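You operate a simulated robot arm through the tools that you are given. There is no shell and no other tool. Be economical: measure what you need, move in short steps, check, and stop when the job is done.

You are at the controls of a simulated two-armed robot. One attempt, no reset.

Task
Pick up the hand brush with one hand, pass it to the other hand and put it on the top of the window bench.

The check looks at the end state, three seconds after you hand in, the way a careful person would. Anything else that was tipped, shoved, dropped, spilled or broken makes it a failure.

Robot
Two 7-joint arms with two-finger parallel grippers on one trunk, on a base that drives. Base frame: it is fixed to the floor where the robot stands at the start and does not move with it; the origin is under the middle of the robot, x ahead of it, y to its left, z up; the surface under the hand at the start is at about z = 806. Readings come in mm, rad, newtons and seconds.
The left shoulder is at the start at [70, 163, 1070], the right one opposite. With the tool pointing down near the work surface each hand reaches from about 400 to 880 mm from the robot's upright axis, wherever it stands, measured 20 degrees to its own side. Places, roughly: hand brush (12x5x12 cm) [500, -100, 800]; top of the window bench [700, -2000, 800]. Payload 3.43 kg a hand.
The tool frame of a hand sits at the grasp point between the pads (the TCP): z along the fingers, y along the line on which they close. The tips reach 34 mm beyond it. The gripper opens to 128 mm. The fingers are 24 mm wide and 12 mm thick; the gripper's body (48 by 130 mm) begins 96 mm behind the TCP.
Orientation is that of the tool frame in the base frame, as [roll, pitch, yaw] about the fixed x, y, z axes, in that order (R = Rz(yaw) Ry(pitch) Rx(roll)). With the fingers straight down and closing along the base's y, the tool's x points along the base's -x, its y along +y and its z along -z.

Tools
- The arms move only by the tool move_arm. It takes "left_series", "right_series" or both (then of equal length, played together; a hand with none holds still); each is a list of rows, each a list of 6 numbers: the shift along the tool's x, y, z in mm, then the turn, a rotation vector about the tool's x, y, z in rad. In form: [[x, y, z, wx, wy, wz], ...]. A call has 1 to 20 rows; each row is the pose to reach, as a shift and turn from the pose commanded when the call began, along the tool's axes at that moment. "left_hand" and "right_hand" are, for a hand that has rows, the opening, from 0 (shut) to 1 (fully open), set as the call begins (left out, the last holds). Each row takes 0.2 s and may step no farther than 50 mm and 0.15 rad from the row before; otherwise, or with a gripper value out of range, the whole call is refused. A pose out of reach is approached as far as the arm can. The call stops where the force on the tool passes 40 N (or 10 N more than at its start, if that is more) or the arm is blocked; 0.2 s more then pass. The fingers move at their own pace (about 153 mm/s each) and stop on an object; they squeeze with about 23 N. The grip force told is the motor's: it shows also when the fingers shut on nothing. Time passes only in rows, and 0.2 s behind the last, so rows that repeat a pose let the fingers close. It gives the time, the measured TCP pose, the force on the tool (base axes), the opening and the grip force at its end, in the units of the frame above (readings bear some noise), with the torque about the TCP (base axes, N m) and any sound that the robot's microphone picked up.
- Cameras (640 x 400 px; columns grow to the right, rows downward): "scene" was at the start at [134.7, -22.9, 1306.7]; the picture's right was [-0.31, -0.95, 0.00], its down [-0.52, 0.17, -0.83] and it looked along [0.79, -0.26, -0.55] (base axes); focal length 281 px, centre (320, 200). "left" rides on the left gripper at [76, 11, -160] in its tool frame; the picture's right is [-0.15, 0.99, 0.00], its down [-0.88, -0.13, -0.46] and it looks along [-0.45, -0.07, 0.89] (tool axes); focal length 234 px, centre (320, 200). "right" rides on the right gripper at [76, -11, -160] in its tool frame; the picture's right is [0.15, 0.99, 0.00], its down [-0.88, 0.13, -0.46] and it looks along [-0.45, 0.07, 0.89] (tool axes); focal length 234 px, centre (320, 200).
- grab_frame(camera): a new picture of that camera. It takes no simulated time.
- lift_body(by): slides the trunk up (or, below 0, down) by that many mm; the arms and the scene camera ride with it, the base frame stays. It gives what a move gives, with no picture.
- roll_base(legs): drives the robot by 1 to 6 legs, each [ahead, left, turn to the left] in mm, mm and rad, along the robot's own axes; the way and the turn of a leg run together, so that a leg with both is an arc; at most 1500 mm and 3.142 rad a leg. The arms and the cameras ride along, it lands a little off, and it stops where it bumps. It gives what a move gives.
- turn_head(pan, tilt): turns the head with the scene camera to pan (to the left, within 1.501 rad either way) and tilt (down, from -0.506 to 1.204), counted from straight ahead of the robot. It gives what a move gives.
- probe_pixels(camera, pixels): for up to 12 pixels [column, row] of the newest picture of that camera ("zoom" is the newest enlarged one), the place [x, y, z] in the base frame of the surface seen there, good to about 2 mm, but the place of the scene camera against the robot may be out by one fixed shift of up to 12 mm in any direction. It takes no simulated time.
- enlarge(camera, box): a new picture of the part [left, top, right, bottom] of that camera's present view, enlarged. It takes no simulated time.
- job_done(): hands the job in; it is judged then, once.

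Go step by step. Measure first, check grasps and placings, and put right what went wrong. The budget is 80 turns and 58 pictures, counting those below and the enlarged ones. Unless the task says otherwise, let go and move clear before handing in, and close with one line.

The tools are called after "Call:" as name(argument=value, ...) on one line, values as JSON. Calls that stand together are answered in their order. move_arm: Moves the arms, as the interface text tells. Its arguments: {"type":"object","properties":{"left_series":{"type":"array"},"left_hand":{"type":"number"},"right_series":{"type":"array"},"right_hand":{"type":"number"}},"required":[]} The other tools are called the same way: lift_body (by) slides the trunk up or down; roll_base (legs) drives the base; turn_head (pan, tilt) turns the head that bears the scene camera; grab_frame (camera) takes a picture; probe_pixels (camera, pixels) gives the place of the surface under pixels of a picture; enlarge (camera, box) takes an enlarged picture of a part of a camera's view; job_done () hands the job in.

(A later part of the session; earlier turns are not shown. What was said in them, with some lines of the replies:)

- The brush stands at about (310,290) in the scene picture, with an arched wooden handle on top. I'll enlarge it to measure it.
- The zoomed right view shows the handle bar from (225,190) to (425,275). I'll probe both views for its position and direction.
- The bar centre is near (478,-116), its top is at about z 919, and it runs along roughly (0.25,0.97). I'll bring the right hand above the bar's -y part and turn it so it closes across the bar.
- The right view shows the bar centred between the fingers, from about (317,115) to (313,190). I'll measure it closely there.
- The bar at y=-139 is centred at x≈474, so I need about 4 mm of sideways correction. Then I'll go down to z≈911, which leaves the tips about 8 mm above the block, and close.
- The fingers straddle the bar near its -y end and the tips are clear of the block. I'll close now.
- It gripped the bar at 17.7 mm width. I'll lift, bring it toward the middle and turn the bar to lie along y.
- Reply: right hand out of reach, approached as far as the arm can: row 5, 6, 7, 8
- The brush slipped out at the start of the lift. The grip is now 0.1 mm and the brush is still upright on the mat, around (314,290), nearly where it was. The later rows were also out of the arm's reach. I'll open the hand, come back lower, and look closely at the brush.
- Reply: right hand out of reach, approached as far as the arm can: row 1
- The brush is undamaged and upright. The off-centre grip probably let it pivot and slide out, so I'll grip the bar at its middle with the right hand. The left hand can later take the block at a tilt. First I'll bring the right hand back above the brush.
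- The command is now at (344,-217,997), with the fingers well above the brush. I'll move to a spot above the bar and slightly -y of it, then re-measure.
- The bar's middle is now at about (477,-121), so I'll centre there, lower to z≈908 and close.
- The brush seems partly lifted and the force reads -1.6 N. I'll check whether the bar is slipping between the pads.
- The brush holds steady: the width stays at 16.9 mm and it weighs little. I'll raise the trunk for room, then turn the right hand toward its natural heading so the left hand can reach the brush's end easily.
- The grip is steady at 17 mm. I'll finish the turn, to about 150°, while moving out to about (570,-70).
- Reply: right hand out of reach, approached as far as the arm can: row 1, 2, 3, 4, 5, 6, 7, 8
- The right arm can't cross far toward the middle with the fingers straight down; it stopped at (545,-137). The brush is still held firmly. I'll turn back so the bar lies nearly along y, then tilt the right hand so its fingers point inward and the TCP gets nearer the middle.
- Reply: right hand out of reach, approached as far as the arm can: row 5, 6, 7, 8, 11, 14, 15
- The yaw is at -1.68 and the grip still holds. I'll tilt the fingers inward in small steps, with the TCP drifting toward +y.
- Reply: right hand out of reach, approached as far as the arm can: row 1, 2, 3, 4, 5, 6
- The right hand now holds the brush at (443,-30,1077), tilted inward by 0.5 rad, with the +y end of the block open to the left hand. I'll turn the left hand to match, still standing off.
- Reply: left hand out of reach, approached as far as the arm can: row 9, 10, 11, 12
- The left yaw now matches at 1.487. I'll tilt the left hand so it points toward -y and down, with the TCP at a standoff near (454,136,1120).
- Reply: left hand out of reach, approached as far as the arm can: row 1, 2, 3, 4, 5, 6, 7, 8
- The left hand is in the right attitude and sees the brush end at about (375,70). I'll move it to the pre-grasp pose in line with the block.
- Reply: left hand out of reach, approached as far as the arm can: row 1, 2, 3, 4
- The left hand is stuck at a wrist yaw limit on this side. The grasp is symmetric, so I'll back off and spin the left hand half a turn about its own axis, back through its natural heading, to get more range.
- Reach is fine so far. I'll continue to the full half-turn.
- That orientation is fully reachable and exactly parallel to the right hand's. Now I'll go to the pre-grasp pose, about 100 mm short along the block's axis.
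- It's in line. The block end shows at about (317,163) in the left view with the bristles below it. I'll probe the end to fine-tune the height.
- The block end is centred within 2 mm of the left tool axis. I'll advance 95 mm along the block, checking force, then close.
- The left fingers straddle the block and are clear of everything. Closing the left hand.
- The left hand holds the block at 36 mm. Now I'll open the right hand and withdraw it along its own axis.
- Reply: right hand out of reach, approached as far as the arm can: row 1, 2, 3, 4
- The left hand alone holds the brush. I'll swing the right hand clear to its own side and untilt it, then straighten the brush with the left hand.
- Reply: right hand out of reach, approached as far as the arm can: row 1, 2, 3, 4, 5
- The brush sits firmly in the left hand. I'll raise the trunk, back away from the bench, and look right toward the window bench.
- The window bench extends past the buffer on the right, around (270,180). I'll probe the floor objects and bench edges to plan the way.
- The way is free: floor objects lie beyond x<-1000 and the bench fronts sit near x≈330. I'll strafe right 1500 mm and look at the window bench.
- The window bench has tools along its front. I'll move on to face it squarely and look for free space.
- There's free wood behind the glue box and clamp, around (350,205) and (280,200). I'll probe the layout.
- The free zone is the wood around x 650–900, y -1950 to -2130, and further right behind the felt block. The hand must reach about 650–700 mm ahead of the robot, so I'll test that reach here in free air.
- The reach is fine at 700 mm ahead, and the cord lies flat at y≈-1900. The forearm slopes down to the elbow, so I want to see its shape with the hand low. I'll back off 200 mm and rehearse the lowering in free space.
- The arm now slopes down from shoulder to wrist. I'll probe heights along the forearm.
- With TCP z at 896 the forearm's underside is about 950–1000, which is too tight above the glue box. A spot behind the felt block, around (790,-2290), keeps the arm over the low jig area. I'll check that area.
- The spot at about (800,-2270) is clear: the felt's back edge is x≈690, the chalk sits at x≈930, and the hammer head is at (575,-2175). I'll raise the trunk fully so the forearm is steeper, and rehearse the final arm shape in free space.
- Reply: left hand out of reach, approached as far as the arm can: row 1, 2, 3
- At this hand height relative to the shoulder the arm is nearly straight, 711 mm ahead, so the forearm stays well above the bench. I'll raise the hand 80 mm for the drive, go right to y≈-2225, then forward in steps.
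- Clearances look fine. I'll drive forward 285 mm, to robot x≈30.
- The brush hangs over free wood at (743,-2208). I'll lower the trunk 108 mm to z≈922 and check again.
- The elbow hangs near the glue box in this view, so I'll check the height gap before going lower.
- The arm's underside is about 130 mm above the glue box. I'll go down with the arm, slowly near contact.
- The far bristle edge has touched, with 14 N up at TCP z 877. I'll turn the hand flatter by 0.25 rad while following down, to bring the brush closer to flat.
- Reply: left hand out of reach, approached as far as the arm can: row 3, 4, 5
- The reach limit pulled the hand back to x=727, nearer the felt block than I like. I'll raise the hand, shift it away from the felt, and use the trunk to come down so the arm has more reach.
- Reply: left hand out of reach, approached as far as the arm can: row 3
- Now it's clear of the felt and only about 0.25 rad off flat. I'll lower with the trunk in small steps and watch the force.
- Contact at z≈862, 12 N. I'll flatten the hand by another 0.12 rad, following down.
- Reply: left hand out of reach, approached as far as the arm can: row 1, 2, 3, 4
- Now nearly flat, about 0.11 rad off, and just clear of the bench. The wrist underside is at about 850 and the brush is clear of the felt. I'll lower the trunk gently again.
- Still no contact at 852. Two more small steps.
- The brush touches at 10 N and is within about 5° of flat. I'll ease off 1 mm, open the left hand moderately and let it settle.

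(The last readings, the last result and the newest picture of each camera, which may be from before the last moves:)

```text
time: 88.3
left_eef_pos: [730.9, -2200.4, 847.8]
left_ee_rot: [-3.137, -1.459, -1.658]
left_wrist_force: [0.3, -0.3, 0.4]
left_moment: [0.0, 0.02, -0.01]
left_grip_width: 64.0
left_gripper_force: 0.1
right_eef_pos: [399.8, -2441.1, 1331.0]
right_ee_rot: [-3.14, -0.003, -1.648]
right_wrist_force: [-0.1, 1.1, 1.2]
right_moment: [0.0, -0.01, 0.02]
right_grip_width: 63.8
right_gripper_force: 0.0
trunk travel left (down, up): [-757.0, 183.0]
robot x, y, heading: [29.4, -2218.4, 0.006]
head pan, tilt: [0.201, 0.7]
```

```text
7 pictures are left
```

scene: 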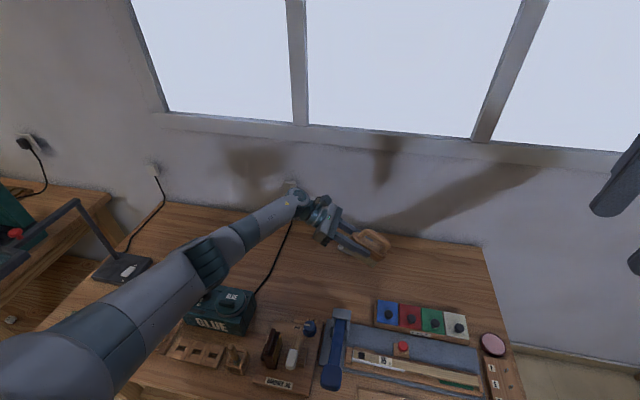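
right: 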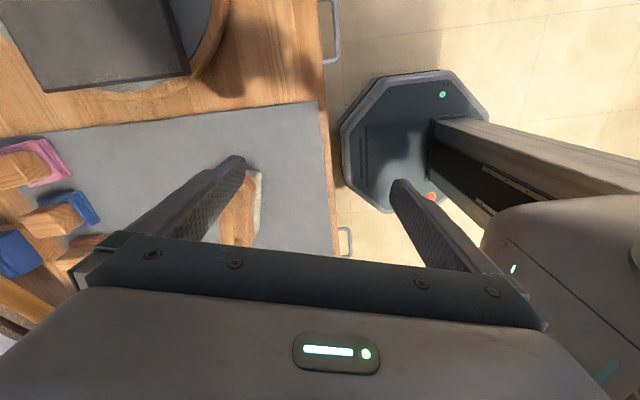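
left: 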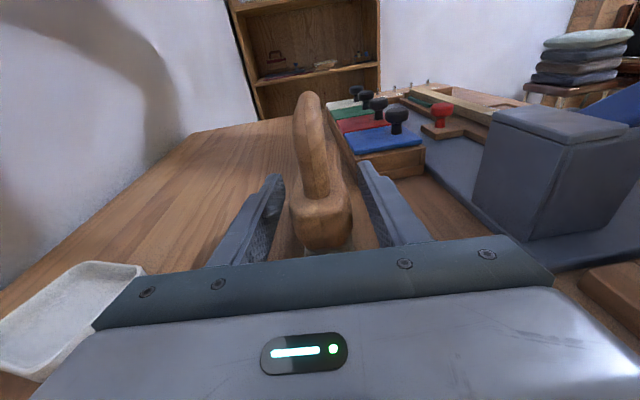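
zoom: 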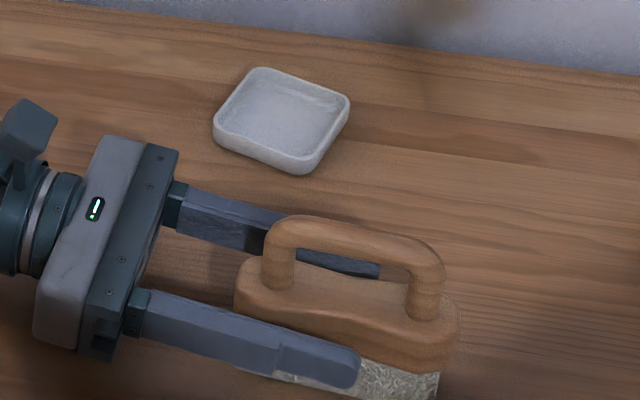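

The brush stands flat and free between the fingers. Retreating sideways would bring the forearm near the glue box, so I'll rise straight up with the trunk; the fingers clear the narrower handle.

Call:
lift_body(by=20)

Call:
lift_body(by=160)

Call:
grab_frame(camera="scene")

```text
time: 89.0
left_eef_pos: [731.7, -2200.0, 867.8]
left_ee_rot: [-3.139, -1.458, -1.657]
left_wrist_force: [-0.1, 0.7, -0.3]
left_moment: [0.0, 0.04, 0.01]
left_grip_width: 64.3
left_gripper_force: 0.0
right_eef_pos: [400.4, -2439.9, 1350.8]
right_ee_rot: [-3.14, -0.003, -1.649]
right_wrist_force: [-0.6, 0.0, 0.0]
right_moment: [0.04, 0.0, 0.0]
right_grip_width: 64.3
right_gripper_force: 0.1
trunk travel left (down, up): [-777.0, 163.0]
robot x, y, heading: [32.2, -2216.8, -0.0]
head pan, tilt: [0.201, 0.7]
```

```text
time: 90.8
left_eef_pos: [730.4, -2200.8, 1028.2]
left_ee_rot: [-3.138, -1.459, -1.654]
left_wrist_force: [-0.5, 0.0, 0.6]
left_moment: [-0.01, 0.02, 0.02]
left_grip_width: 63.8
left_gripper_force: 0.1
right_eef_pos: [399.0, -2441.0, 1509.8]
right_ee_rot: [3.141, -0.004, -1.649]
right_wrist_force: [0.3, -1.0, 0.7]
right_moment: [0.0, -0.03, -0.02]
right_grip_width: 63.8
right_gripper_force: 0.0
trunk travel left (down, up): [-937.0, 3.0]
robot x, y, heading: [32.9, -2217.1, 0.001]
head pan, tilt: [0.201, 0.7]
```

```text
6 pictures are left
```

scene: 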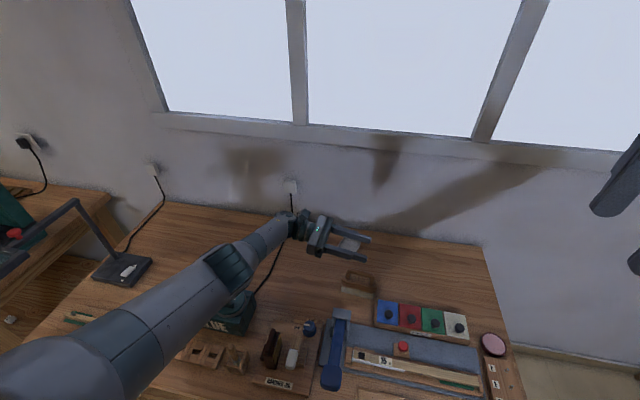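

The brush stands on the bench at about (358,285), upright, with everything else untouched. I'll back the robot clear and take a final look.

Call:
roll_base(legs=[[-450, 0, 0]])

Call:
enlarge(camera="scene", box=[240, 160, 480, 310])

```text
time: 93.6
left_eef_pos: [278.6, -2200.4, 1027.4]
left_ee_rot: [3.137, -1.458, -1.642]
left_wrist_force: [-0.4, -0.6, -0.3]
left_moment: [-0.01, -0.03, 0.01]
left_grip_width: 64.2
left_gripper_force: 0.0
right_eef_pos: [-53.0, -2441.6, 1510.2]
right_ee_rot: [3.141, -0.003, -1.642]
right_wrist_force: [0.3, 0.3, 0.1]
right_moment: [0.0, 0.04, 0.01]
right_grip_width: 64.0
right_gripper_force: 0.0
trunk travel left (down, up): [-937.0, 3.0]
robot x, y, heading: [-424.4, -2218.9, 0.006]
head pan, tilt: [0.201, 0.7]
```

```text
2.67 times, centred on (360, 235) of scene
```

zoom: 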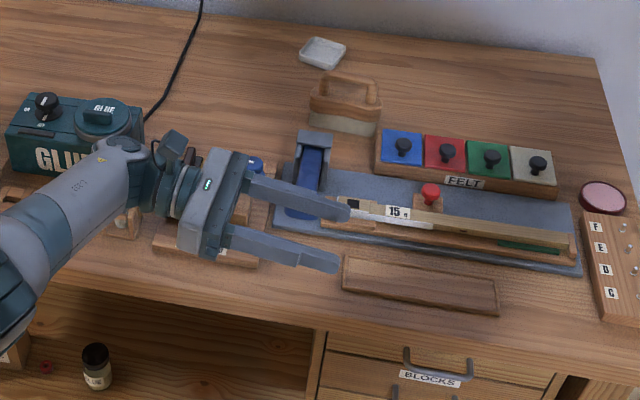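

The zoom at (345,105) shows the brush upright on the window bench, beside but clear of the felt block, and nothing else has moved. Both hands are clear, so I'll hand in.

Call:
job_done()

```text
The job is handed in.
```

The hand brush was picked up with the right hand, passed to the left, and now stands upright on top of the window bench, with both hands clear; the first grip slipped before the brush left the mat, and I saw nothing else disturbed.
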